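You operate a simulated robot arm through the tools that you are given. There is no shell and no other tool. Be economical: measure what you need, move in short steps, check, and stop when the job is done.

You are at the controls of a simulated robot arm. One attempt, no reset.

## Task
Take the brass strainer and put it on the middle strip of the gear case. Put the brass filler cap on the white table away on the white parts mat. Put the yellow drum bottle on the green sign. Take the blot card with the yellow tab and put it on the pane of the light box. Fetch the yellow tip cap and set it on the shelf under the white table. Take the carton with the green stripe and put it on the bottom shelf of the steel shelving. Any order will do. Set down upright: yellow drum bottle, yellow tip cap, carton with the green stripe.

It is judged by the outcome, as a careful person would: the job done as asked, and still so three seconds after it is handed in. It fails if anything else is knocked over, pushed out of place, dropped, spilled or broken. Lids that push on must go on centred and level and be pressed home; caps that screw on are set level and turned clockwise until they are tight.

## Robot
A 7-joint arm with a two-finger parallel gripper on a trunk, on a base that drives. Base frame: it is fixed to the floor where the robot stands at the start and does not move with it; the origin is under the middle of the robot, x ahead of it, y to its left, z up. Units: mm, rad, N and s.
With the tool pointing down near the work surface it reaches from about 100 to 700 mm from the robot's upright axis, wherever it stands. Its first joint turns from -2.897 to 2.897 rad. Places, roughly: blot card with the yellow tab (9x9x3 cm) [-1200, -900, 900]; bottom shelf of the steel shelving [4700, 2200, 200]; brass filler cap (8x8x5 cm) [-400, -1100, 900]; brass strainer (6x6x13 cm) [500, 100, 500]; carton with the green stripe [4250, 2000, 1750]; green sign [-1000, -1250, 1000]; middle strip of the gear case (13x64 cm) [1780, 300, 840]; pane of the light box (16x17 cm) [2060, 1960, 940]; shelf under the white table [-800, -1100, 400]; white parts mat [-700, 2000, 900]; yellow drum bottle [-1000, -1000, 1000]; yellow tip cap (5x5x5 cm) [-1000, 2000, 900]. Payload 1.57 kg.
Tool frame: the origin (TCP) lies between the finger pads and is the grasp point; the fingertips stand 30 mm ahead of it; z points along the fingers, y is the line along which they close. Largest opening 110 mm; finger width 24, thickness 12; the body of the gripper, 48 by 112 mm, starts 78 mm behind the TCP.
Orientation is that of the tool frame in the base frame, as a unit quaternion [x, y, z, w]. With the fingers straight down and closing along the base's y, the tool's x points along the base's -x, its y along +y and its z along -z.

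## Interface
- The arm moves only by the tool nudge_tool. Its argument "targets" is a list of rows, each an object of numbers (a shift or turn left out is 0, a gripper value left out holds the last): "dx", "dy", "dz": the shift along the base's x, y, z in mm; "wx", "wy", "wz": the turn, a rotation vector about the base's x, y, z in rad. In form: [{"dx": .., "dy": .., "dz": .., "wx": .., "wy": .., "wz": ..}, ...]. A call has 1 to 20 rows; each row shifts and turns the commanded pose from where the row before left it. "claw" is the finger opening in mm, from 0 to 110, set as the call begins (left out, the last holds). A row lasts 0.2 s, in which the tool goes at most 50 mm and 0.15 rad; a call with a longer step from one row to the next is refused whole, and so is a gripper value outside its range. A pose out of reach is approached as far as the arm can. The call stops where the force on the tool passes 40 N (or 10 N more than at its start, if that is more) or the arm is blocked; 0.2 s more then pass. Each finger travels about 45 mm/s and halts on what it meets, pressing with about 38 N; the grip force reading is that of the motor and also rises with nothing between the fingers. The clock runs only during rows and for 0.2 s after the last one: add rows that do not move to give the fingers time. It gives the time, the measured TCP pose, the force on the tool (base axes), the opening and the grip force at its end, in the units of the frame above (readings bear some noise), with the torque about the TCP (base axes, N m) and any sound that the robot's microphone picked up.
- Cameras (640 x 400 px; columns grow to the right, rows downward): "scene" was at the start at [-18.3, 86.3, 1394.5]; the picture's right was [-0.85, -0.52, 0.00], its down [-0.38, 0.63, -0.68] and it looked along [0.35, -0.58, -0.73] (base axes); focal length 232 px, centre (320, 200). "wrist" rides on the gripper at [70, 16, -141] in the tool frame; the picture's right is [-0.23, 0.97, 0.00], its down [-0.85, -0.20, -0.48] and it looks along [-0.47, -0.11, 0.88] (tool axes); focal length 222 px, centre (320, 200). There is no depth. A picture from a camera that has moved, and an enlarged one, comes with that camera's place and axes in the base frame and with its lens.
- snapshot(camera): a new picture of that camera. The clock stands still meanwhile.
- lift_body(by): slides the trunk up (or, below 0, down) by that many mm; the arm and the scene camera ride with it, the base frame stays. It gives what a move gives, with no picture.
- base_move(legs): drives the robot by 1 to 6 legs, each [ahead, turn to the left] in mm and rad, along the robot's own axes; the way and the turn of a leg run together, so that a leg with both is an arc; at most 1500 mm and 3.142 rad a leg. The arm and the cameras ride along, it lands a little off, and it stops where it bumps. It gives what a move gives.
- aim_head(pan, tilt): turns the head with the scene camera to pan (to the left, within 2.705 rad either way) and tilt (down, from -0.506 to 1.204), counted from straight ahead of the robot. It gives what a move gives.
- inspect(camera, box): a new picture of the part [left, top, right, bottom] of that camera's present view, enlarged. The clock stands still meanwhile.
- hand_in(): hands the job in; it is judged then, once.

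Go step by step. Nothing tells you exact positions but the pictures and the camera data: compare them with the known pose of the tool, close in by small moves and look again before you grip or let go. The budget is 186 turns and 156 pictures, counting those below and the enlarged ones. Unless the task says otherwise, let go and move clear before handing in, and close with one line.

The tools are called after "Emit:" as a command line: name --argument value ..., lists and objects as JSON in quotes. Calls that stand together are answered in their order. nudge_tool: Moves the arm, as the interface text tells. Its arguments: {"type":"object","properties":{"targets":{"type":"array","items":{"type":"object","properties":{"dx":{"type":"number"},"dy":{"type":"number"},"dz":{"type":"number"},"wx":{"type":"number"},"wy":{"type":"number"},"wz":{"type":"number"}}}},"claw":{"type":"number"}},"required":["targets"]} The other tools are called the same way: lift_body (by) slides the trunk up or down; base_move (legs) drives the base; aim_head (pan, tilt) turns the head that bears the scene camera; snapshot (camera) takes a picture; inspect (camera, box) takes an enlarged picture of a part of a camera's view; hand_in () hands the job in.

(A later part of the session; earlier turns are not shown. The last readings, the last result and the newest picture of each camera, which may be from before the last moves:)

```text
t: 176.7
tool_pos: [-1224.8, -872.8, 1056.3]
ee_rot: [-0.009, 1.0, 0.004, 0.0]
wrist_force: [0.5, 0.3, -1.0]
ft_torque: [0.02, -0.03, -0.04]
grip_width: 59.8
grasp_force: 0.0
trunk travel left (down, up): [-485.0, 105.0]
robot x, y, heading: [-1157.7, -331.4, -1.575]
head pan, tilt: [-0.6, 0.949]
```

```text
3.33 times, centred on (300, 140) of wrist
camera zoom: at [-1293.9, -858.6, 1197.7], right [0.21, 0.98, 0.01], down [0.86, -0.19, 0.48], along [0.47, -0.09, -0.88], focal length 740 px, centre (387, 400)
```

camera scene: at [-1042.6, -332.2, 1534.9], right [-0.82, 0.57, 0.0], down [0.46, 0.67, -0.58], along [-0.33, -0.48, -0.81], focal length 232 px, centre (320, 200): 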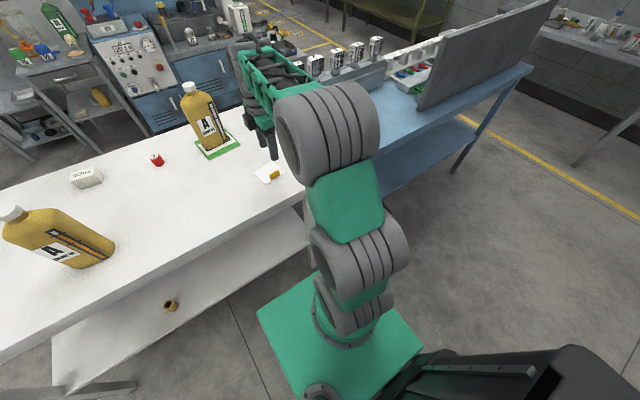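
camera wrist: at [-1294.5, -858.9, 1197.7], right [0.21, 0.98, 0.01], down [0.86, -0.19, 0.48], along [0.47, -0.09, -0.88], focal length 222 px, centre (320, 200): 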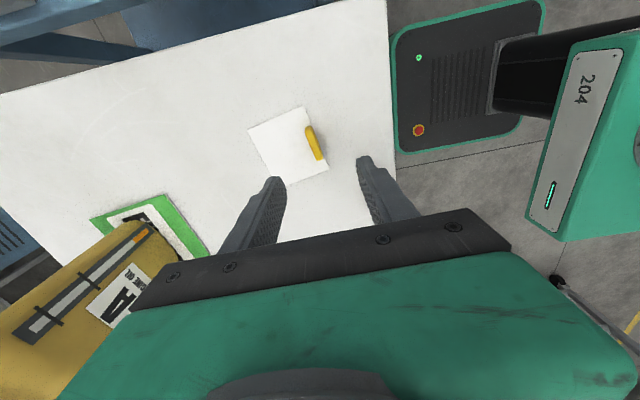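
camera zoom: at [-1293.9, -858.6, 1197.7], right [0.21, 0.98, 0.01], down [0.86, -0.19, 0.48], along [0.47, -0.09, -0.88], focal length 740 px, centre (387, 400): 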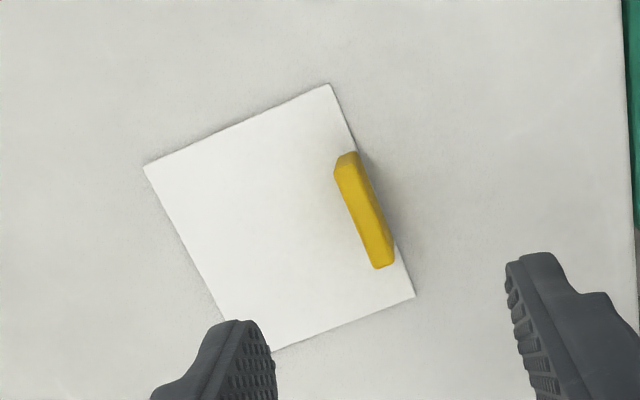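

Card tab centre is about (-1224,-879), yawed ~0.17 rad. Aligning and descending to check.

Emit:
nudge_tool --targets '[{"dy": -5, "wz": 0.15, "wx": -0.008}, {"dz": -40}, {"dz": -40}, {"dz": -10}, {}]' --claw 50

Emit:
inspect --camera "wrist" --box '[200, 100, 440, 250]'

```text
t: 177.9
tool_pos: [-1223.8, -877.6, 966.7]
ee_rot: [-0.084, 0.996, 0.0, -0.001]
wrist_force: [0.2, -0.4, 0.6]
ft_torque: [0.01, 0.0, 0.01]
grip_width: 50.3
grasp_force: 0.1
trunk travel left (down, up): [-485.0, 105.0]
robot x, y, heading: [-1153.1, -329.7, -1.58]
head pan, tilt: [-0.6, 0.949]
```

```text
2.67 times, centred on (320, 175) of wrist
camera zoom: at [-1295.1, -872.9, 1108.0], right [0.06, 1.0, 0.0], down [0.88, -0.05, 0.48], along [0.48, -0.03, -0.88], focal length 592 px, centre (320, 267)
```

zoom: 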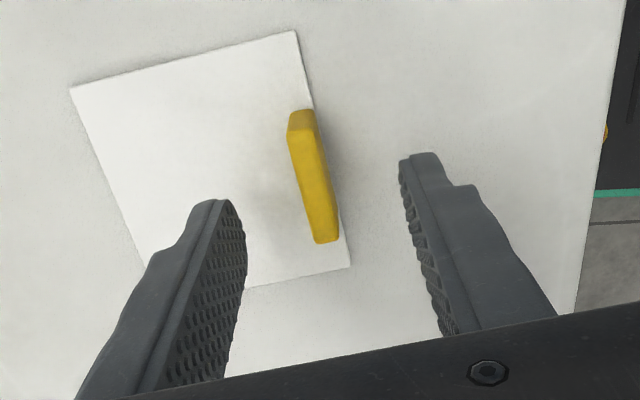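

Good alignment. Lowering to grip the tab.

Emit:
nudge_tool --targets '[{"dx": -1, "dy": -2, "dz": -15}, {"dz": -12}, {}]'

Emit:
inspect --camera "wrist" --box '[200, 100, 440, 250]'

```text
t: 178.7
tool_pos: [-1225.3, -878.8, 939.6]
ee_rot: [-0.084, 0.996, -0.001, -0.001]
wrist_force: [0.3, -0.1, -0.2]
ft_torque: [0.02, -0.02, 0.0]
grip_width: 50.1
grasp_force: 0.1
trunk travel left (down, up): [-485.0, 105.0]
robot x, y, heading: [-1155.8, -332.4, -1.578]
head pan, tilt: [-0.6, 0.949]
```

```text
2.67 times, centred on (320, 175) of wrist
camera zoom: at [-1296.3, -874.8, 1081.1], right [0.06, 1.0, 0.0], down [0.88, -0.05, 0.48], along [0.48, -0.03, -0.88], focal length 592 px, centre (320, 267)
```

zoom: 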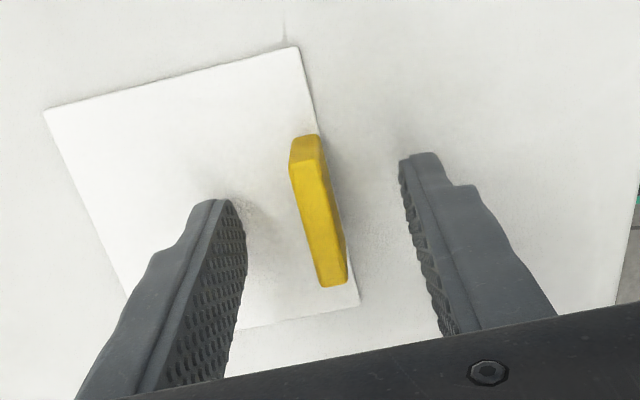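

Emit:
nudge_tool --targets '[{"dz": -3}, {}, {}, {}, {}]' --claw 0

Emit:
nudge_tool --targets '[{"dz": 10}, {"dz": 30}, {"dz": 40}, {"dz": 40}, {}]'

Emit:
snapshot --camera "wrist"

```text
t: 179.9
tool_pos: [-1225.2, -877.9, 936.9]
ee_rot: [-0.083, 0.997, -0.001, -0.001]
wrist_force: [0.9, -0.6, 0.1]
ft_torque: [0.0, -0.01, -0.01]
grip_width: 7.3
grasp_force: 26.5
trunk travel left (down, up): [-485.0, 105.0]
robot x, y, heading: [-1157.6, -330.8, -1.578]
head pan, tilt: [-0.6, 0.949]
```

```text
t: 181.1
tool_pos: [-1225.9, -879.0, 1056.2]
ee_rot: [-0.083, 0.997, 0.0, -0.001]
wrist_force: [-0.1, -0.1, -1.1]
ft_torque: [0.03, -0.01, 0.01]
grip_width: 7.7
grasp_force: 26.7
trunk travel left (down, up): [-485.0, 105.0]
robot x, y, heading: [-1156.4, -329.8, -1.579]
head pan, tilt: [-0.6, 0.949]
```

```text
82 pictures are left
camera wrist: at [-1296.5, -875.3, 1197.8], right [0.06, 1.0, 0.0], down [0.88, -0.05, 0.48], along [0.48, -0.03, -0.88], focal length 222 px, centre (320, 200)
```

wrist: 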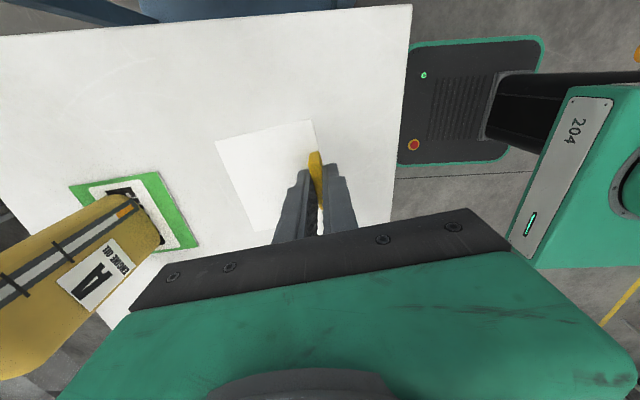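

Card lifted by its tab. Retracting the arm and driving round to the aisle on the left of the trolley.

Emit:
nudge_tool --targets '[{"dy": 45, "dz": 15, "dx": 15}, {"dy": 45, "dz": 15, "dx": 15}, {"dy": 45, "dz": 15, "dx": 15}, {"dy": 20, "dx": 15}, {}]'

Emit:
base_move --legs '[[-330, 0], [0, 3.14], [1030, 0], [0, -1.56], [1300, 0]]'

Emit:
aim_head --pan 0.2 --tilt 0.45

Emit:
snapshot --camera "scene"

Emit:
snapshot --camera "wrist"

```text
t: 182.3
tool_pos: [-1165.6, -724.0, 1102.0]
ee_rot: [-0.083, 0.997, -0.001, -0.001]
wrist_force: [0.2, -0.2, -0.4]
ft_torque: [0.01, -0.02, -0.03]
grip_width: 7.4
grasp_force: 26.5
trunk travel left (down, up): [-485.0, 105.0]
robot x, y, heading: [-1156.6, -335.1, -1.579]
head pan, tilt: [-0.6, 0.949]
```

```text
t: 206.7
tool_pos: [531.2, 1043.8, 1102.5]
ee_rot: [0.769, -0.639, 0.001, 0.0]
wrist_force: [0.4, -0.3, -0.4]
ft_torque: [0.02, -0.03, -0.01]
grip_width: 7.5
grasp_force: 27.0
trunk travel left (down, up): [-485.0, 105.0]
robot x, y, heading: [139.9, 1046.2, 0.011]
head pan, tilt: [-0.6, 0.949]
```

```text
t: 207.9
tool_pos: [531.3, 1045.2, 1101.0]
ee_rot: [0.769, -0.639, 0.001, 0.0]
wrist_force: [-1.3, -0.3, -0.2]
ft_torque: [-0.01, -0.02, 0.02]
grip_width: 7.6
grasp_force: 26.8
trunk travel left (down, up): [-485.0, 105.0]
robot x, y, heading: [138.1, 1048.3, 0.009]
head pan, tilt: [0.201, 0.45]
```

```text
81 pictures are left
camera scene: at [166.1, 1219.2, 1576.8], right [0.21, -0.98, 0.0], down [-0.43, -0.09, -0.9], along [0.88, 0.19, -0.44], focal length 232 px, centre (320, 200)
```

scene: 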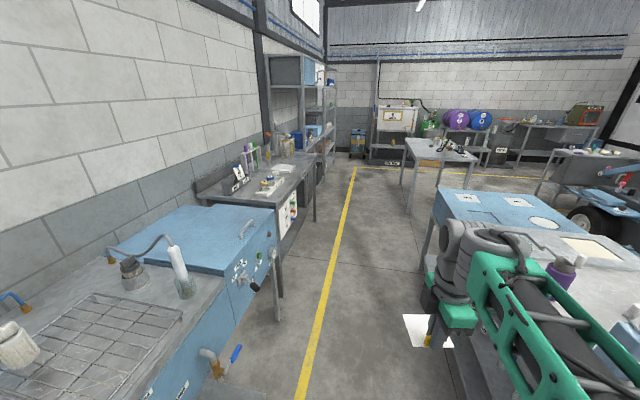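

```text
80 pictures are left
camera wrist: at [528.4, 972.4, 1243.6], right [-1.0, 0.04, 0.0], down [0.04, 0.88, 0.48], along [0.02, 0.48, -0.88], focal length 222 px, centre (320, 200)
```

wrist: 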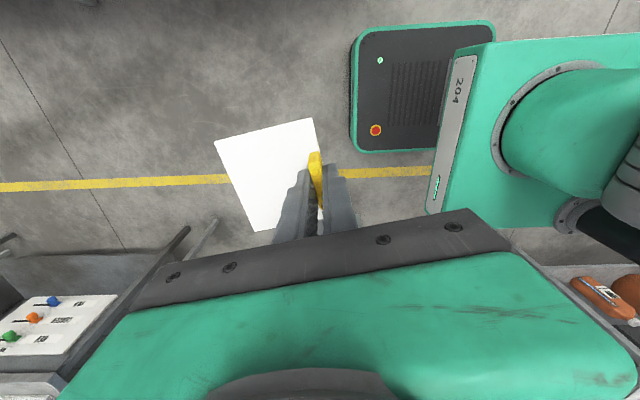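

Emit:
inspect --camera "scene" --box '[190, 110, 350, 230]'

```text
3.33 times, centred on (270, 170) of scene
camera zoom: at [166.1, 1219.2, 1576.8], right [0.21, -0.98, 0.0], down [-0.43, -0.09, -0.9], along [0.88, 0.19, -0.44], focal length 774 px, centre (487, 300)
```

zoom: 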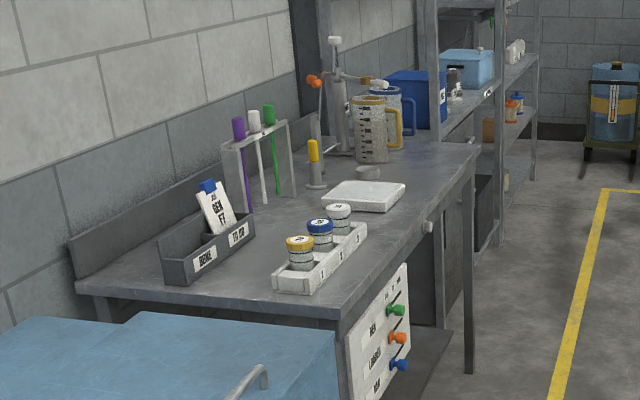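

The light box (white slab) is on the dark bench at about (2020,1950), pane z≈940; bench front y≈1765. Driving there and facing it.

Emit:
base_move --legs '[[0, 0.04], [1300, 0], [590, 0], [0, 1.52], [200, 0]]'

Emit:
aim_head --pan -0.1 --tilt 0.8

Emit:
snapshot --camera "scene"

Emit:
snapshot --camera "wrist"

```text
t: 222.6
tool_pos: [2017.8, 1722.6, 1102.6]
ee_rot: [0.996, 0.089, 0.001, 0.0]
wrist_force: [0.4, 0.2, 0.0]
ft_torque: [-0.02, 0.02, 0.01]
grip_width: 7.6
grasp_force: 26.5
trunk travel left (down, up): [-485.0, 105.0]
robot x, y, heading: [2011.7, 1328.1, 1.575]
head pan, tilt: [0.201, 0.45]
```

```text
t: 223.4
tool_pos: [2018.5, 1723.1, 1102.8]
ee_rot: [0.996, 0.089, 0.001, -0.001]
wrist_force: [-0.1, -0.4, 0.0]
ft_torque: [0.01, -0.02, -0.01]
grip_width: 7.4
grasp_force: 26.3
trunk travel left (down, up): [-485.0, 105.0]
robot x, y, heading: [2016.4, 1327.9, 1.571]
head pan, tilt: [-0.099, 0.799]
```

```text
78 pictures are left
camera scene: at [1866.4, 1348.9, 1546.5], right [1.0, -0.1, 0.0], down [-0.07, -0.71, -0.7], along [0.07, 0.69, -0.72], focal length 232 px, centre (320, 200)
```

scene: 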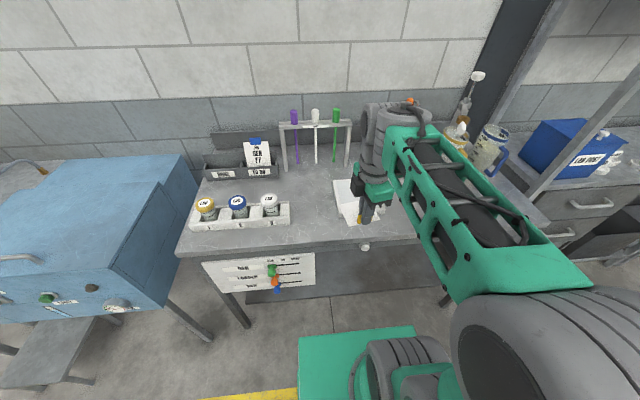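

```text
77 pictures are left
camera wrist: at [2090.0, 1718.8, 1243.6], right [-0.05, -1.0, 0.0], down [-0.88, 0.04, 0.48], along [-0.48, 0.03, -0.88], focal length 222 px, centre (320, 200)
```

wrist: 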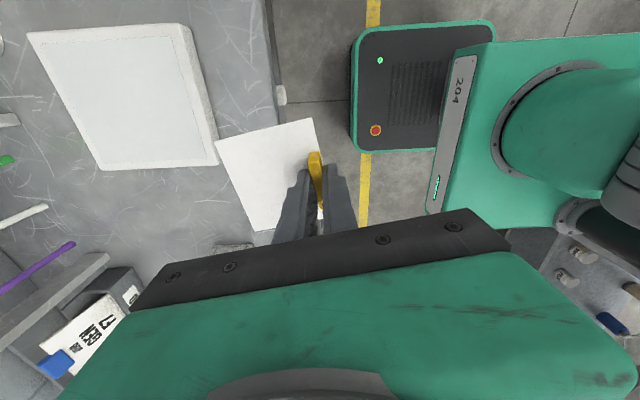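

Pane centre is about (2066,1957), z≈935. I'll move so the card (35 mm beyond the tab) centres on it, squaring the yaw, then lower partway.

Emit:
nudge_tool --targets '[{"dx": 10, "dy": 40, "wz": -0.06}, {"dx": 10, "dy": 40, "wz": -0.06}, {"dx": 10, "dy": 40, "wz": -0.058}, {"dx": 10, "dy": 40}, {"dx": 8, "dy": 42}, {"dz": -40}, {"dz": -30}, {}]'

Emit:
snapshot --camera "wrist"

Emit:
snapshot --camera "scene"

```text
t: 225.2
tool_pos: [2066.7, 1925.2, 1032.1]
ee_rot: [1.0, 0.0, 0.001, 0.0]
wrist_force: [0.6, -0.2, -0.3]
ft_torque: [-0.02, 0.02, -0.05]
grip_width: 7.5
grasp_force: 26.3
trunk travel left (down, up): [-485.0, 105.0]
robot x, y, heading: [2017.1, 1327.9, 1.568]
head pan, tilt: [-0.099, 0.799]
```

```text
76 pictures are left
camera wrist: at [2136.4, 1908.6, 1173.3], right [-0.23, -0.97, 0.0], down [-0.86, 0.2, 0.48], along [-0.46, 0.11, -0.88], focal length 222 px, centre (320, 200)
```

wrist: 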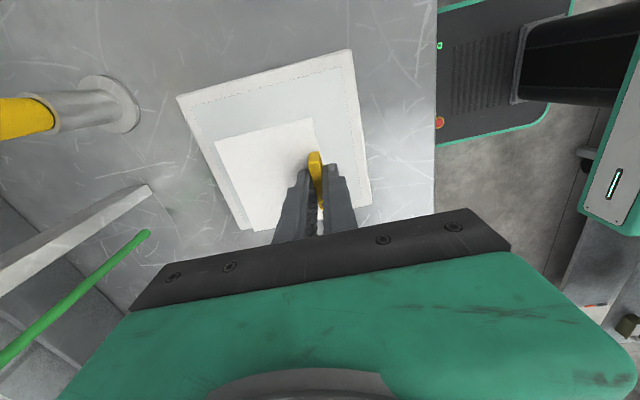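

```text
75 pictures are left
camera scene: at [1866.5, 1349.2, 1546.4], right [1.0, -0.1, 0.0], down [-0.07, -0.71, -0.7], along [0.07, 0.69, -0.72], focal length 232 px, centre (320, 200)
```

scene: 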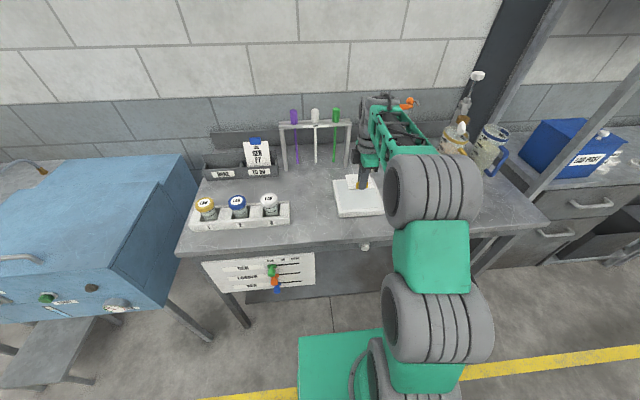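

Nearly centred; small shift then lower step by step to contact.

Emit:
nudge_tool --targets '[{"dx": 2, "dy": 4, "dz": -20}, {"dz": -20}, {}]'

Emit:
inspect --camera "scene" --box '[310, 150, 406, 225]'

Emit:
inspect --camera "wrist" --box '[120, 30, 440, 230]'

```text
t: 226.0
tool_pos: [2068.8, 1927.9, 991.5]
ee_rot: [1.0, 0.0, 0.001, -0.001]
wrist_force: [-1.0, -0.2, -0.7]
ft_torque: [-0.03, -0.01, 0.02]
grip_width: 7.4
grasp_force: 26.5
trunk travel left (down, up): [-485.0, 105.0]
robot x, y, heading: [2012.3, 1326.1, 1.572]
head pan, tilt: [-0.099, 0.799]
```

```text
5.33 times, centred on (358, 188) of scene
camera zoom: at [1866.5, 1348.9, 1546.4], right [1.0, -0.1, 0.0], down [-0.07, -0.71, -0.7], along [0.07, 0.69, -0.72], focal length 1238 px, centre (117, 267)
```

zoom: 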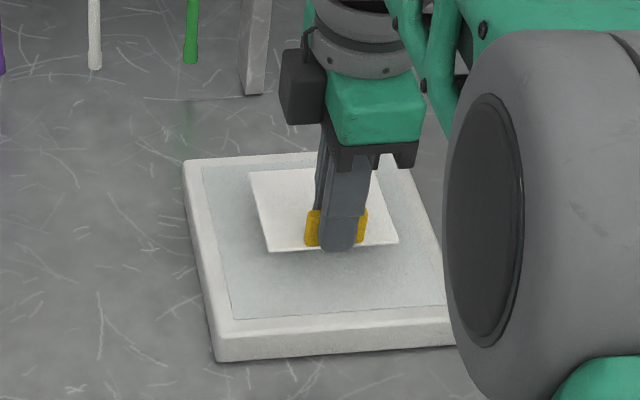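

```text
2.00 times, centred on (280, 130) of wrist
camera zoom: at [2138.5, 1912.2, 1133.1], right [-0.23, -0.97, 0.0], down [-0.86, 0.2, 0.48], along [-0.46, 0.11, -0.88], focal length 444 px, centre (400, 340)
```

zoom: 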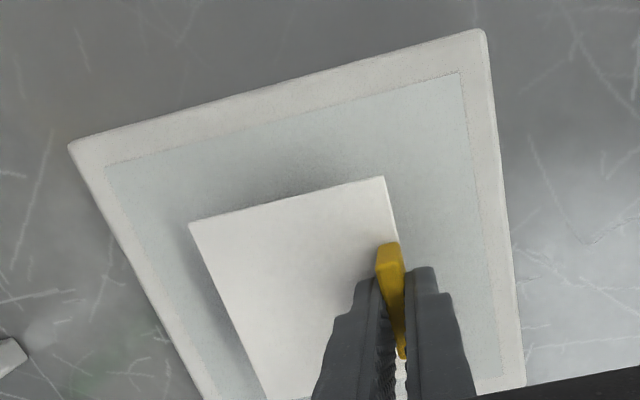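

Emit:
nudge_tool --targets '[{"dz": -4}, {"dz": -3}, {"dz": -2}, {"dz": -2}, {"dz": -2}, {}]'

Emit:
nudge_tool --targets '[{"dz": -1.5}, {"dz": -1.5}, {"dz": -1.5}, {}]'

```text
t: 227.4
tool_pos: [2068.1, 1929.4, 979.1]
ee_rot: [1.0, 0.001, 0.001, 0.0]
wrist_force: [0.3, -0.3, 0.6]
ft_torque: [0.0, 0.03, 0.03]
grip_width: 7.2
grasp_force: 27.1
trunk travel left (down, up): [-485.0, 105.0]
robot x, y, heading: [2014.5, 1331.0, 1.577]
head pan, tilt: [-0.099, 0.799]
```

```text
t: 228.4
tool_pos: [2068.5, 1929.5, 974.5]
ee_rot: [1.0, 0.0, 0.001, -0.001]
wrist_force: [0.2, -0.1, 0.1]
ft_torque: [0.01, 0.01, -0.03]
grip_width: 7.4
grasp_force: 26.7
trunk travel left (down, up): [-485.0, 105.0]
robot x, y, heading: [2010.7, 1328.5, 1.572]
head pan, tilt: [-0.099, 0.799]
```

Emit:
nudge_tool --targets '[{"dz": -1.5}, {"dz": -1.5}, {"dz": -1.5}, {"dz": -1.5}, {}]'

Emit:
inspect --camera "scene" --box '[310, 150, 406, 225]'

```text
t: 229.6
tool_pos: [2068.7, 1929.3, 968.2]
ee_rot: [1.0, 0.0, 0.0, 0.0]
wrist_force: [0.6, 0.5, -0.5]
ft_torque: [-0.02, 0.01, 0.02]
grip_width: 7.6
grasp_force: 26.5
trunk travel left (down, up): [-485.0, 105.0]
robot x, y, heading: [2010.8, 1327.0, 1.571]
head pan, tilt: [-0.099, 0.799]
```

```text
5.33 times, centred on (358, 188) of scene
camera zoom: at [1866.5, 1348.9, 1546.4], right [1.0, -0.1, 0.0], down [-0.07, -0.71, -0.7], along [0.07, 0.69, -0.72], focal length 1238 px, centre (117, 267)
```

zoom: 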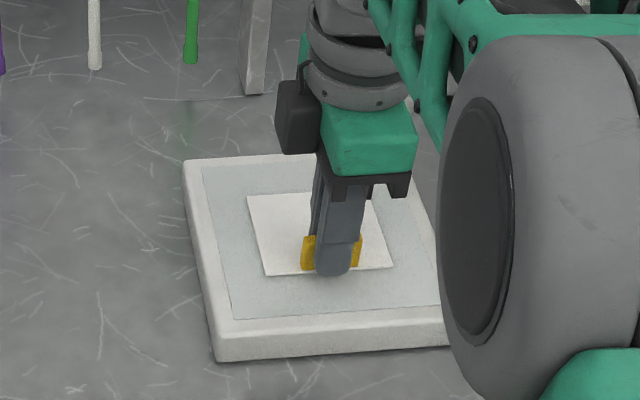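

Emit:
nudge_tool --targets '[{"dz": -1.5}, {"dz": -1.5}, {"dz": -1.5}, {"dz": -1.5}, {}]'

```text
t: 230.8
tool_pos: [2068.3, 1929.0, 965.6]
ee_rot: [1.0, 0.0, 0.001, -0.003]
wrist_force: [-0.2, 1.7, 23.9]
ft_torque: [0.04, 0.01, -0.01]
grip_width: 7.6
grasp_force: 26.7
trunk travel left (down, up): [-485.0, 105.0]
robot x, y, heading: [2013.1, 1328.0, 1.572]
head pan, tilt: [-0.099, 0.799]
```

Contact. Easing off 3 mm of press, releasing, and rising.

Emit:
nudge_tool --targets '[{"dz": 3.5}, {}, {}, {}]' --claw 35

Emit:
nudge_tool --targets '[{"dz": 20}, {"dz": 40}, {"dz": 45}, {"dy": -45}, {"dy": -45}, {"dy": -45}, {"dy": -45}, {"dy": -40}, {}]'

Emit:
snapshot --camera "wrist"

Emit:
inspect --camera "scene" --box '[310, 150, 406, 225]'

```text
t: 231.8
tool_pos: [2067.4, 1929.1, 965.3]
ee_rot: [1.0, 0.001, 0.001, 0.001]
wrist_force: [0.4, 0.6, 0.1]
ft_torque: [0.0, 0.02, 0.01]
grip_width: 35.1
grasp_force: 0.0
trunk travel left (down, up): [-485.0, 105.0]
robot x, y, heading: [2011.4, 1326.7, 1.577]
head pan, tilt: [-0.099, 0.799]
```

```text
t: 233.8
tool_pos: [2068.3, 1708.0, 1072.5]
ee_rot: [1.0, 0.0, 0.002, -0.001]
wrist_force: [0.6, 0.4, 0.4]
ft_torque: [0.01, 0.02, 0.0]
grip_width: 35.1
grasp_force: 0.1
trunk travel left (down, up): [-485.0, 105.0]
robot x, y, heading: [2012.5, 1331.5, 1.575]
head pan, tilt: [-0.099, 0.799]
```

```text
71 pictures are left
camera wrist: at [2138.0, 1691.5, 1213.5], right [-0.23, -0.97, 0.0], down [-0.86, 0.2, 0.48], along [-0.46, 0.11, -0.88], focal length 222 px, centre (320, 200)
```

wrist: 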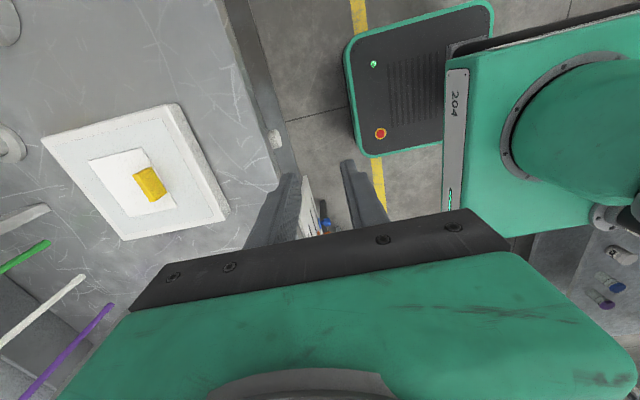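

```text
5.33 times, centred on (358, 188) of scene
camera zoom: at [1866.5, 1348.6, 1546.4], right [1.0, -0.1, 0.0], down [-0.07, -0.71, -0.7], along [0.07, 0.69, -0.72], focal length 1238 px, centre (117, 267)
```

zoom: 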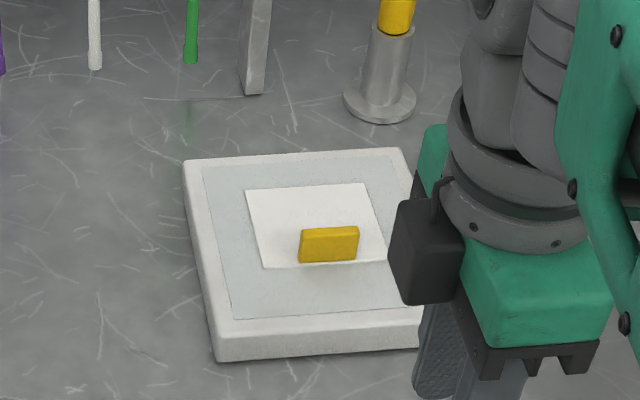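

Card rests on the pane. Next the carton: drive along the aisle toward the steel shelving.

Emit:
base_move --legs '[[-180, 0], [0, -1.575], [1300, 0]]'

Emit:
aim_head --pan 0.7 --tilt 0.15

Emit:
snapshot --camera "scene"

```text
t: 245.3
tool_pos: [3698.6, 1084.1, 1071.4]
ee_rot: [-0.704, 0.71, -0.001, 0.0]
wrist_force: [0.4, 0.4, 0.9]
ft_torque: [-0.02, 0.0, -0.03]
grip_width: 34.7
grasp_force: 0.1
trunk travel left (down, up): [-485.0, 105.0]
robot x, y, heading: [3318.8, 1141.9, -0.003]
head pan, tilt: [-0.099, 0.799]
```

```text
t: 246.5
tool_pos: [3698.0, 1084.2, 1072.6]
ee_rot: [-0.704, 0.71, -0.001, 0.0]
wrist_force: [0.1, -0.5, 0.7]
ft_torque: [0.01, -0.01, 0.03]
grip_width: 35.3
grasp_force: 0.2
trunk travel left (down, up): [-485.0, 105.0]
robot x, y, heading: [3317.8, 1139.5, -0.006]
head pan, tilt: [0.7, 0.15]
```

```text
69 pictures are left
camera scene: at [3332.0, 1357.1, 1604.7], right [0.64, -0.77, 0.0], down [-0.12, -0.1, -0.99], along [0.76, 0.63, -0.15], focal length 232 px, centre (320, 200)
```

scene: 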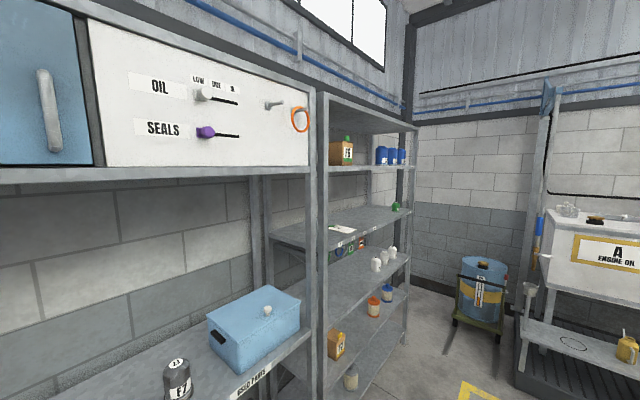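

Emit:
inspect --camera "scene" --box '[300, 90, 428, 200]'

Emit:
inspect --camera "scene" --box '[290, 230, 430, 400]'

```text
3.64 times, centred on (364, 145) of scene
camera zoom: at [3332.0, 1357.1, 1604.7], right [0.64, -0.77, 0.0], down [-0.12, -0.1, -0.99], along [0.76, 0.63, -0.15], focal length 844 px, centre (160, 400)
```

zoom: 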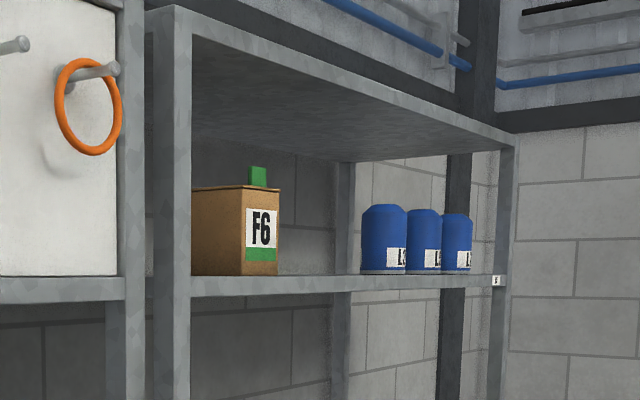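

```text
2.35 times, centred on (360, 315) of scene
camera zoom: at [3332.0, 1357.1, 1604.7], right [0.64, -0.77, 0.0], down [-0.12, -0.1, -0.99], along [0.76, 0.63, -0.15], focal length 546 px, centre (226, -71)
```

zoom: 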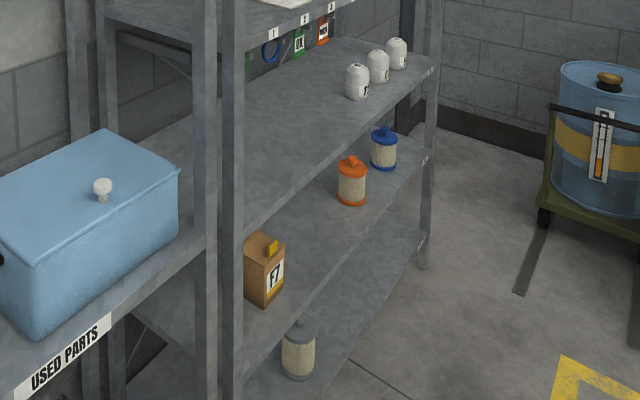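

The F6 carton (green stripe/tab) stands on the upper shelf around (4250,2000), base z≈1600. Driving in front of it.

Emit:
base_move --legs '[[930, 0], [0, 1.575], [100, 0]]'

Emit:
aim_head --pan -0.2 --tilt 0.0

Emit:
snapshot --camera "scene"

Emit:
aim_head --pan -0.5 --tilt 0.8

Emit:
snapshot --camera "scene"

```text
t: 255.9
tool_pos: [4310.6, 1618.8, 1072.3]
ee_rot: [1.0, -0.007, 0.001, 0.0]
wrist_force: [0.1, 0.4, -0.8]
ft_torque: [0.01, 0.03, 0.0]
grip_width: 34.7
grasp_force: 0.3
trunk travel left (down, up): [-485.0, 105.0]
robot x, y, heading: [4250.8, 1239.8, 1.561]
head pan, tilt: [0.7, 0.15]
```

```text
t: 257.1
tool_pos: [4311.1, 1618.6, 1072.4]
ee_rot: [1.0, -0.007, 0.0, 0.001]
wrist_force: [0.4, 0.1, 0.4]
ft_torque: [0.03, 0.01, -0.01]
grip_width: 34.9
grasp_force: 0.1
trunk travel left (down, up): [-485.0, 105.0]
robot x, y, heading: [4252.7, 1235.6, 1.561]
head pan, tilt: [-0.201, 0.0]
```

```text
66 pictures are left
camera scene: at [4114.8, 1269.0, 1618.5], right [0.98, -0.21, 0.0], down [0.0, 0.0, -1.0], along [0.21, 0.98, 0.0], focal length 232 px, centre (320, 200)
```

scene: 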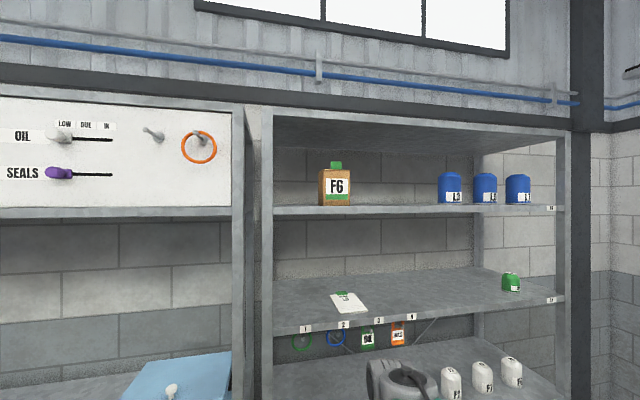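

```text
t: 258.2
tool_pos: [4310.5, 1619.8, 1071.9]
ee_rot: [1.0, -0.007, 0.001, 0.0]
wrist_force: [0.5, 0.6, -0.2]
ft_torque: [-0.01, -0.03, 0.03]
grip_width: 34.8
grasp_force: 0.0
trunk travel left (down, up): [-485.0, 105.0]
robot x, y, heading: [4247.3, 1241.3, 1.563]
head pan, tilt: [-0.499, 0.799]
```

```text
65 pictures are left
camera scene: at [4135.4, 1251.4, 1546.5], right [0.87, -0.49, 0.0], down [-0.35, -0.63, -0.7], along [0.34, 0.61, -0.72], focal length 232 px, centre (320, 200)
```

scene: 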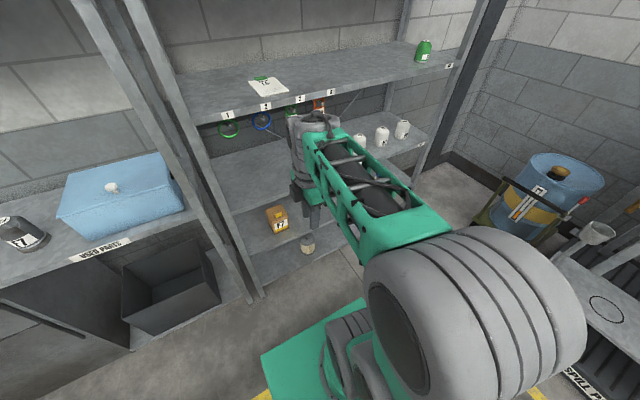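

The carton is near x≈4322, base z≈1602. I'll raise the trunk fully and turn the tool horizontal pointing +y (closing along x), staying clear of the shelving.

Emit:
lift_body --by 105

Emit:
nudge_tool --targets '[{"wz": 0.143}, {"wz": 0.143}, {"wz": 0.143}, {"wz": 0.143}, {"wz": 0.143}, {"wz": 0.143}, {"wz": 0.143}, {"wz": 0.143}, {"wz": 0.143}, {"wz": 0.143}, {"wz": 0.15}, {}]' --claw 110

Emit:
nudge_tool --targets '[{"wx": 0.131, "dz": 40, "dy": 12}, {"wx": 0.131, "dz": 40, "dy": 12}, {"wx": 0.131, "dz": 40, "dy": 12}, {"wx": 0.131, "dz": 40, "dy": 12}, {"wx": 0.131, "dz": 40, "dy": 12}, {"wx": 0.131, "dz": 40, "dy": 12}, {"wx": 0.131, "dz": 40, "dy": 12}, {"wx": 0.131, "dz": 40, "dy": 12}, {"wx": 0.131, "dz": 40, "dy": 12}, {"wx": 0.131, "dz": 40, "dy": 12}, {"wx": 0.131, "dz": 40}, {"wx": 0.13, "dz": 43}, {}]'

Emit:
aim_head --pan -0.2 --tilt 0.1

Emit:
snapshot --camera "scene"

Emit:
snapshot --camera "wrist"

```text
t: 259.6
tool_pos: [4311.8, 1618.2, 1176.5]
ee_rot: [1.0, -0.007, 0.0, 0.0]
wrist_force: [-0.3, -0.3, 0.3]
ft_torque: [-0.02, 0.0, 0.03]
grip_width: 35.1
grasp_force: 0.0
trunk travel left (down, up): [-590.0, 0.0]
robot x, y, heading: [4253.7, 1238.1, 1.56]
head pan, tilt: [-0.499, 0.799]
```

```text
t: 262.4
tool_pos: [4286.3, 1620.9, 1142.6]
ee_rot: [0.681, 0.731, -0.041, 0.024]
wrist_force: [0.5, -0.4, 0.5]
ft_torque: [0.02, -0.04, 0.02]
grip_width: 109.9
grasp_force: 0.0
out of reach, approached as far as the arm can: row 9
trunk travel left (down, up): [-590.0, 0.0]
robot x, y, heading: [4252.7, 1235.9, 1.563]
head pan, tilt: [-0.499, 0.799]
stopped in row 12: the arm was blocked; the commanded pose is now the measured one
```

```text
t: 263.5
tool_pos: [4236.1, 1689.4, 1285.7]
ee_rot: [0.618, 0.763, 0.106, -0.158]
wrist_force: [-0.7, -0.8, 0.7]
ft_torque: [-0.05, -0.02, -0.03]
grip_width: 110.2
grasp_force: 0.1
trunk travel left (down, up): [-590.0, 0.0]
robot x, y, heading: [4252.5, 1236.8, 1.561]
head pan, tilt: [-0.499, 0.799]
stopped in row 5: the arm was blocked; the commanded pose is now the measured one
```

```text
t: 264.6
tool_pos: [4234.0, 1689.4, 1283.9]
ee_rot: [0.618, 0.764, 0.102, -0.156]
wrist_force: [-0.4, -0.2, 0.3]
ft_torque: [-0.01, -0.01, 0.01]
grip_width: 109.9
grasp_force: 0.0
trunk travel left (down, up): [-590.0, 0.0]
robot x, y, heading: [4248.9, 1241.3, 1.563]
head pan, tilt: [-0.201, 0.099]
```

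```text
64 pictures are left
camera scene: at [4115.4, 1270.8, 1715.1], right [0.98, -0.21, 0.0], down [-0.02, -0.1, -0.99], along [0.21, 0.97, -0.1], focal length 232 px, centre (320, 200)
```

scene: 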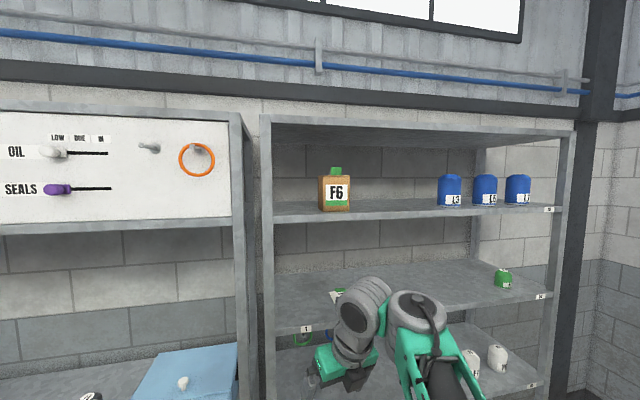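

```text
63 pictures are left
camera wrist: at [4253.5, 1706.4, 1439.8], right [0.99, 0.01, -0.12], down [0.02, -0.99, 0.14], along [-0.12, -0.14, -0.98], focal length 222 px, centre (320, 200)
```

wrist: 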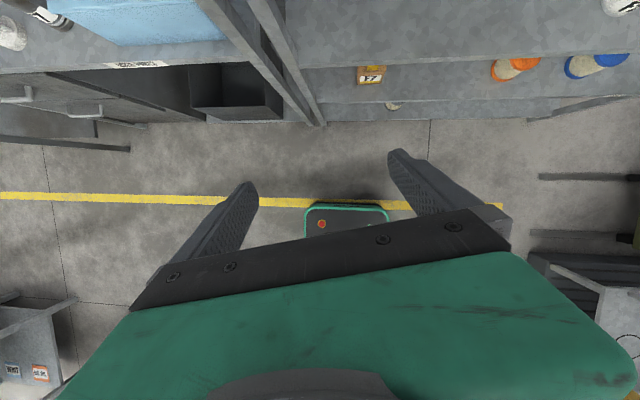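

A wrist joint limit blocks that roll with the target straight ahead; it works when the target lies left of the robot. I'll shift the base ~270 mm to the right, then finish the orientation.

Emit:
base_move --legs '[[0, -1.563], [270, 0], [0, 1.571]]'

Emit:
nudge_tool --targets '[{"dx": -45}, {"dx": -45}, {"dx": -45}, {"dx": -45}, {}]'

Emit:
nudge_tool --targets '[{"wx": 0.12, "wy": 0.0098, "wz": -0.0213, "dz": 35, "dy": 5}, {"wx": 0.12, "wy": 0.0098, "wz": -0.0213, "dz": 35, "dy": 5}, {"wx": 0.12, "wy": 0.0098, "wz": -0.0213, "dz": 35, "dy": 5}, {"wx": 0.12, "wy": 0.0098, "wz": -0.0213, "dz": 35, "dy": 5}, {"wx": 0.12, "wy": 0.0098, "wz": -0.0213, "dz": 35, "dy": 5}, {"wx": 0.12, "wy": 0.0098, "wz": -0.0213, "dz": 35, "dy": 5}, {"wx": 0.12, "wy": 0.0098, "wz": -0.0213, "dz": 35, "dy": 5}, {"wx": 0.12, "wy": 0.0098, "wz": -0.0213, "dz": 35, "dy": 5}, {"wx": 0.12, "wy": 0.0098, "wz": -0.0213, "dz": 35, "dy": 5}, {"wx": 0.12, "wy": 0.0098, "wz": -0.0213, "dz": 35, "dy": 5}, {}]'

Emit:
snapshot --camera "scene"

```text
t: 274.1
tool_pos: [4513.5, 1686.4, 1280.5]
ee_rot: [0.624, 0.76, 0.102, -0.154]
wrist_force: [0.8, 0.4, 0.0]
ft_torque: [-0.01, 0.02, 0.03]
grip_width: 110.1
grasp_force: 0.1
trunk travel left (down, up): [-590.0, 0.0]
robot x, y, heading: [4521.2, 1231.6, 1.544]
head pan, tilt: [-0.201, 0.099]
```

```text
t: 274.7
tool_pos: [4541.6, 1700.2, 1249.8]
ee_rot: [0.713, 0.684, 0.088, -0.122]
wrist_force: [-0.2, -0.1, -0.3]
ft_torque: [0.0, 0.03, 0.0]
grip_width: 110.0
grasp_force: 0.0
trunk travel left (down, up): [-590.0, 0.0]
robot x, y, heading: [4521.9, 1240.8, 1.545]
head pan, tilt: [-0.201, 0.099]
stopped in row 2: the arm was blocked; the commanded pose is now the measured one
```

```text
t: 275.4
tool_pos: [4530.4, 1734.9, 1277.1]
ee_rot: [0.713, 0.661, 0.117, -0.201]
wrist_force: [0.1, 0.0, 0.6]
ft_torque: [0.0, -0.01, -0.01]
grip_width: 110.1
grasp_force: 0.1
trunk travel left (down, up): [-590.0, 0.0]
robot x, y, heading: [4520.4, 1230.2, 1.542]
head pan, tilt: [-0.201, 0.099]
stopped in row 3: the arm was blocked; the commanded pose is now the measured one
```

```text
62 pictures are left
camera scene: at [4387.3, 1269.7, 1711.7], right [0.97, -0.22, 0.0], down [-0.02, -0.1, -0.99], along [0.22, 0.97, -0.1], focal length 232 px, centre (320, 200)
```

scene: 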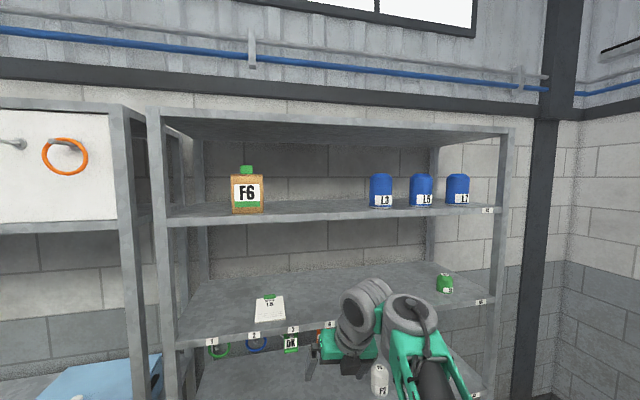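

The arm is sitting at a joint limit. I'll unwind the wrist to the earlier neutral down-pointing pose first.

Emit:
nudge_tool --targets '[{"wx": -0.037, "wy": 0.0216, "wz": -0.122, "dz": -8}, {"wx": -0.037, "wy": 0.0216, "wz": -0.122, "dz": -8}, {"wx": -0.037, "wy": 0.0216, "wz": -0.122, "dz": -8}, {"wx": -0.037, "wy": 0.0216, "wz": -0.122, "dz": -8}, {"wx": -0.037, "wy": 0.0216, "wz": -0.122, "dz": -8}, {"wx": -0.037, "wy": 0.0216, "wz": -0.122, "dz": -8}, {"wx": -0.037, "wy": 0.0216, "wz": -0.122, "dz": -8}, {"wx": -0.037, "wy": 0.0216, "wz": -0.122, "dz": -8}, {"wx": -0.037, "wy": 0.0216, "wz": -0.122, "dz": -8}, {"wx": -0.037, "wy": 0.0216, "wz": -0.122, "dz": -8}, {"wx": -0.037, "wy": 0.0216, "wz": -0.122, "dz": -8}, {"wx": -0.037, "wy": 0.0216, "wz": -0.122, "dz": -8}, {}]'

```text
t: 276.3
tool_pos: [4605.4, 1729.8, 1236.3]
ee_rot: [0.881, 0.443, 0.098, -0.135]
wrist_force: [0.0, 0.0, -0.6]
ft_torque: [-0.02, 0.03, 0.03]
grip_width: 110.0
grasp_force: 0.1
trunk travel left (down, up): [-590.0, 0.0]
robot x, y, heading: [4522.6, 1234.1, 1.542]
head pan, tilt: [-0.201, 0.099]
stopped in row 4: the arm was blocked; the commanded pose is now the measured one
```

Emit:
nudge_tool --targets '[{"dz": -30}, {"dz": -30}, {"dz": -30}, {"dz": -30}, {"dz": -30}, {}]'

Emit:
snapshot --camera "scene"

```text
t: 277.7
tool_pos: [4606.9, 1728.5, 1096.0]
ee_rot: [0.88, 0.442, 0.102, -0.14]
wrist_force: [-0.5, -0.5, 0.2]
ft_torque: [0.01, 0.02, -0.02]
grip_width: 110.0
grasp_force: 0.1
trunk travel left (down, up): [-590.0, 0.0]
robot x, y, heading: [4523.3, 1233.3, 1.545]
head pan, tilt: [-0.201, 0.099]
```

```text
61 pictures are left
camera scene: at [4387.3, 1269.4, 1714.7], right [0.97, -0.22, 0.0], down [-0.02, -0.1, -1.0], along [0.22, 0.97, -0.1], focal length 232 px, centre (320, 200)
```

scene: 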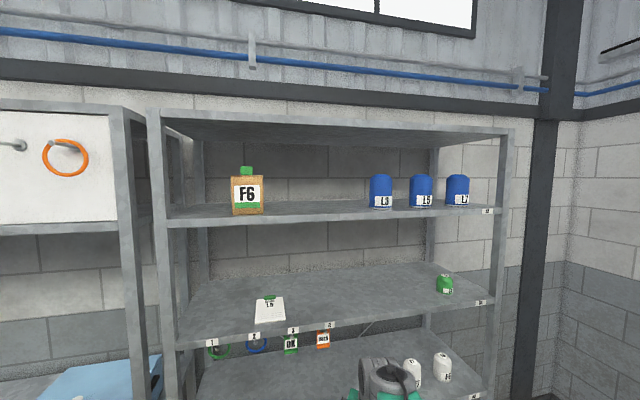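

Emit:
nudge_tool --targets '[{"wx": -0.0365, "wy": 0.0266, "wz": -0.115}, {"wx": -0.0365, "wy": 0.0266, "wz": -0.115}, {"wx": -0.0365, "wy": 0.0266, "wz": -0.115}, {"wx": -0.0365, "wy": 0.0266, "wz": -0.115}, {"wx": -0.0365, "wy": 0.0266, "wz": -0.115}, {"wx": -0.0365, "wy": 0.0266, "wz": -0.115}, {"wx": -0.0365, "wy": 0.0266, "wz": -0.115}, {"wx": -0.0365, "wy": 0.0266, "wz": -0.115}, {}]'

Emit:
nudge_tool --targets '[{"dx": -45}, {"dx": -45}, {"dx": -45}, {"dx": -45}, {"dx": -45}, {"dx": -45}, {}]'

```text
t: 279.7
tool_pos: [4608.0, 1728.3, 1095.8]
ee_rot: [1.0, 0.0, -0.002, 0.0]
wrist_force: [-0.2, 0.0, 0.0]
ft_torque: [0.01, -0.02, 0.01]
grip_width: 109.7
grasp_force: 0.0
trunk travel left (down, up): [-590.0, 0.0]
robot x, y, heading: [4523.2, 1233.9, 1.549]
head pan, tilt: [-0.201, 0.099]
```

```text
t: 281.3
tool_pos: [4335.7, 1728.2, 1095.3]
ee_rot: [1.0, 0.0, -0.002, 0.0]
wrist_force: [0.0, 0.1, 0.6]
ft_torque: [-0.02, -0.01, 0.04]
grip_width: 110.3
grasp_force: 0.0
trunk travel left (down, up): [-590.0, 0.0]
robot x, y, heading: [4523.7, 1232.3, 1.548]
head pan, tilt: [-0.201, 0.099]
```

Unwound; target azimuth is now on the left. Rotating the roll first at this height, then tilting as it rises.

Emit:
nudge_tool --targets '[{"wz": 0.143}, {"wz": 0.143}, {"wz": 0.143}, {"wz": 0.143}, {"wz": 0.143}, {"wz": 0.143}, {"wz": 0.143}, {"wz": 0.143}, {"wz": 0.143}, {"wz": 0.143}, {"wz": 0.14}, {}]'

Emit:
nudge_tool --targets '[{"wx": 0.131}, {"wx": 0.131}, {"wx": 0.131}, {"wx": 0.131}, {"wx": 0.131}, {"wx": 0.131}, {}]'

Emit:
nudge_tool --targets '[{"wx": 0.131, "dz": 30}, {"wx": 0.131, "dz": 30}, {"wx": 0.131, "dz": 30}, {"wx": 0.131, "dz": 30}, {"wx": 0.131, "dz": 30}, {"wx": 0.13, "dz": 30}, {}]'

```text
t: 283.9
tool_pos: [4336.6, 1728.9, 1096.7]
ee_rot: [0.707, 0.707, 0.0, 0.001]
wrist_force: [-0.4, 0.3, -0.3]
ft_torque: [0.01, -0.01, -0.01]
grip_width: 110.2
grasp_force: 0.1
trunk travel left (down, up): [-590.0, 0.0]
robot x, y, heading: [4522.0, 1232.7, 1.546]
head pan, tilt: [-0.201, 0.099]
```

```text
t: 285.5
tool_pos: [4337.1, 1728.6, 1094.5]
ee_rot: [0.654, 0.653, 0.271, -0.27]
wrist_force: [0.8, 0.2, -0.6]
ft_torque: [0.02, -0.02, 0.0]
grip_width: 110.0
grasp_force: 0.1
trunk travel left (down, up): [-590.0, 0.0]
robot x, y, heading: [4517.4, 1235.3, 1.546]
head pan, tilt: [-0.201, 0.099]
```

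```text
t: 287.1
tool_pos: [4336.1, 1728.9, 1276.1]
ee_rot: [-0.5, -0.5, -0.5, 0.5]
wrist_force: [-0.1, 0.4, -0.5]
ft_torque: [0.02, 0.03, 0.0]
grip_width: 110.3
grasp_force: 0.1
trunk travel left (down, up): [-590.0, 0.0]
robot x, y, heading: [4526.8, 1231.2, 1.544]
head pan, tilt: [-0.201, 0.099]
```

Tool is horizontal with closing along x. Rising to carton height.

Emit:
nudge_tool --targets '[{"dz": 47}, {"dz": 47}, {"dz": 47}, {"dz": 47}, {"dz": 47}, {"dz": 47}, {"dz": 47}, {"dz": 40}, {}]'

Emit:
snapshot --camera "wrist"

Emit:
inspect --camera "scene" --box '[150, 90, 390, 270]'

```text
t: 289.1
tool_pos: [4321.6, 1729.3, 1480.4]
ee_rot: [0.501, 0.5, 0.5, -0.499]
wrist_force: [-0.1, -0.3, -1.2]
ft_torque: [0.0, 0.01, 0.03]
grip_width: 110.1
grasp_force: 0.0
out of reach, approached as far as the arm can: row 5, 6, 7, 8
trunk travel left (down, up): [-590.0, 0.0]
robot x, y, heading: [4522.1, 1234.2, 1.545]
head pan, tilt: [-0.201, 0.099]
```

```text
60 pictures are left
camera wrist: at [4338.2, 1587.7, 1550.5], right [0.97, 0.0, -0.23], down [-0.2, -0.48, -0.85], along [-0.11, 0.88, -0.47], focal length 222 px, centre (320, 200)
```

wrist: 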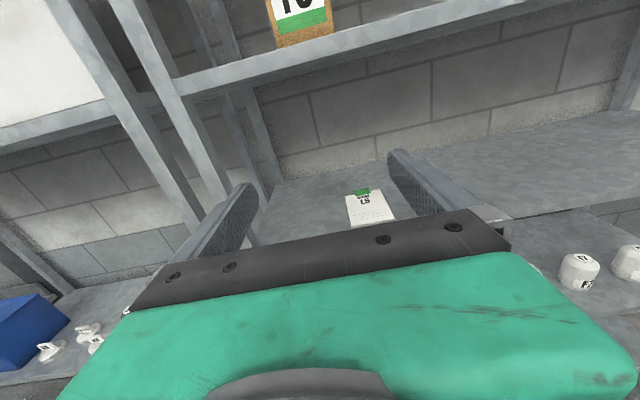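

```text
2.22 times, centred on (270, 180) of scene
camera zoom: at [4387.4, 1269.2, 1714.5], right [0.97, -0.22, 0.0], down [-0.02, -0.1, -1.0], along [0.22, 0.97, -0.1], focal length 516 px, centre (431, 244)
```

zoom: 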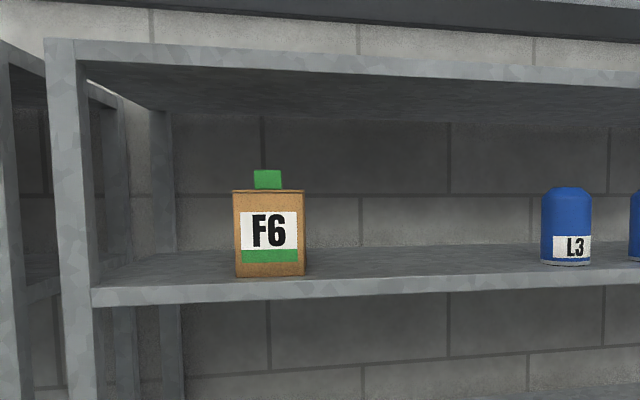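

Height is limited because the hand is too close in. I'll back the base 160 mm, extend the arm forward, then rise.

Emit:
base_move --legs '[[-160, 0]]'

Emit:
nudge_tool --targets '[{"dy": 40, "dz": -10}, {"dy": 40, "dz": -10}, {"dy": 40}, {"dy": 40}, {"dy": 30}, {"dz": 30}, {"dz": 30}, {"dz": 30}, {"dz": 30}, {"dz": 30}, {"dz": 30}, {}]'

Emit:
snapshot --camera "wrist"

```text
t: 290.5
tool_pos: [4316.6, 1569.2, 1480.4]
ee_rot: [0.5, 0.5, 0.5, -0.5]
wrist_force: [-0.1, -1.1, 0.7]
ft_torque: [-0.03, -0.01, 0.04]
grip_width: 110.2
grasp_force: 0.0
trunk travel left (down, up): [-590.0, 0.0]
robot x, y, heading: [4517.0, 1080.4, 1.546]
head pan, tilt: [-0.201, 0.099]
```

```text
t: 293.1
tool_pos: [4305.8, 1714.8, 1473.8]
ee_rot: [0.505, 0.49, 0.499, -0.505]
wrist_force: [-0.4, 0.9, 0.6]
ft_torque: [0.01, 0.0, 0.0]
grip_width: 109.9
grasp_force: 0.1
out of reach, approached as far as the arm can: row 4, 5, 6, 7, 8, 9, 10, 11
trunk travel left (down, up): [-590.0, 0.0]
robot x, y, heading: [4515.1, 1076.1, 1.549]
head pan, tilt: [-0.201, 0.099]
```

```text
58 pictures are left
camera wrist: at [4324.2, 1573.2, 1541.9], right [0.97, 0.0, -0.25], down [-0.22, -0.47, -0.85], along [-0.11, 0.88, -0.46], focal length 222 px, centre (320, 200)
```

wrist: 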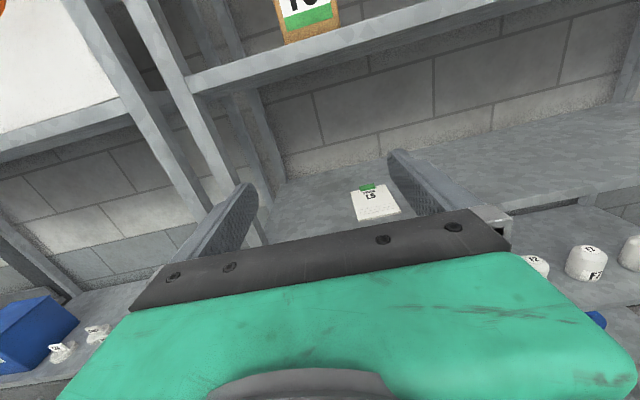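

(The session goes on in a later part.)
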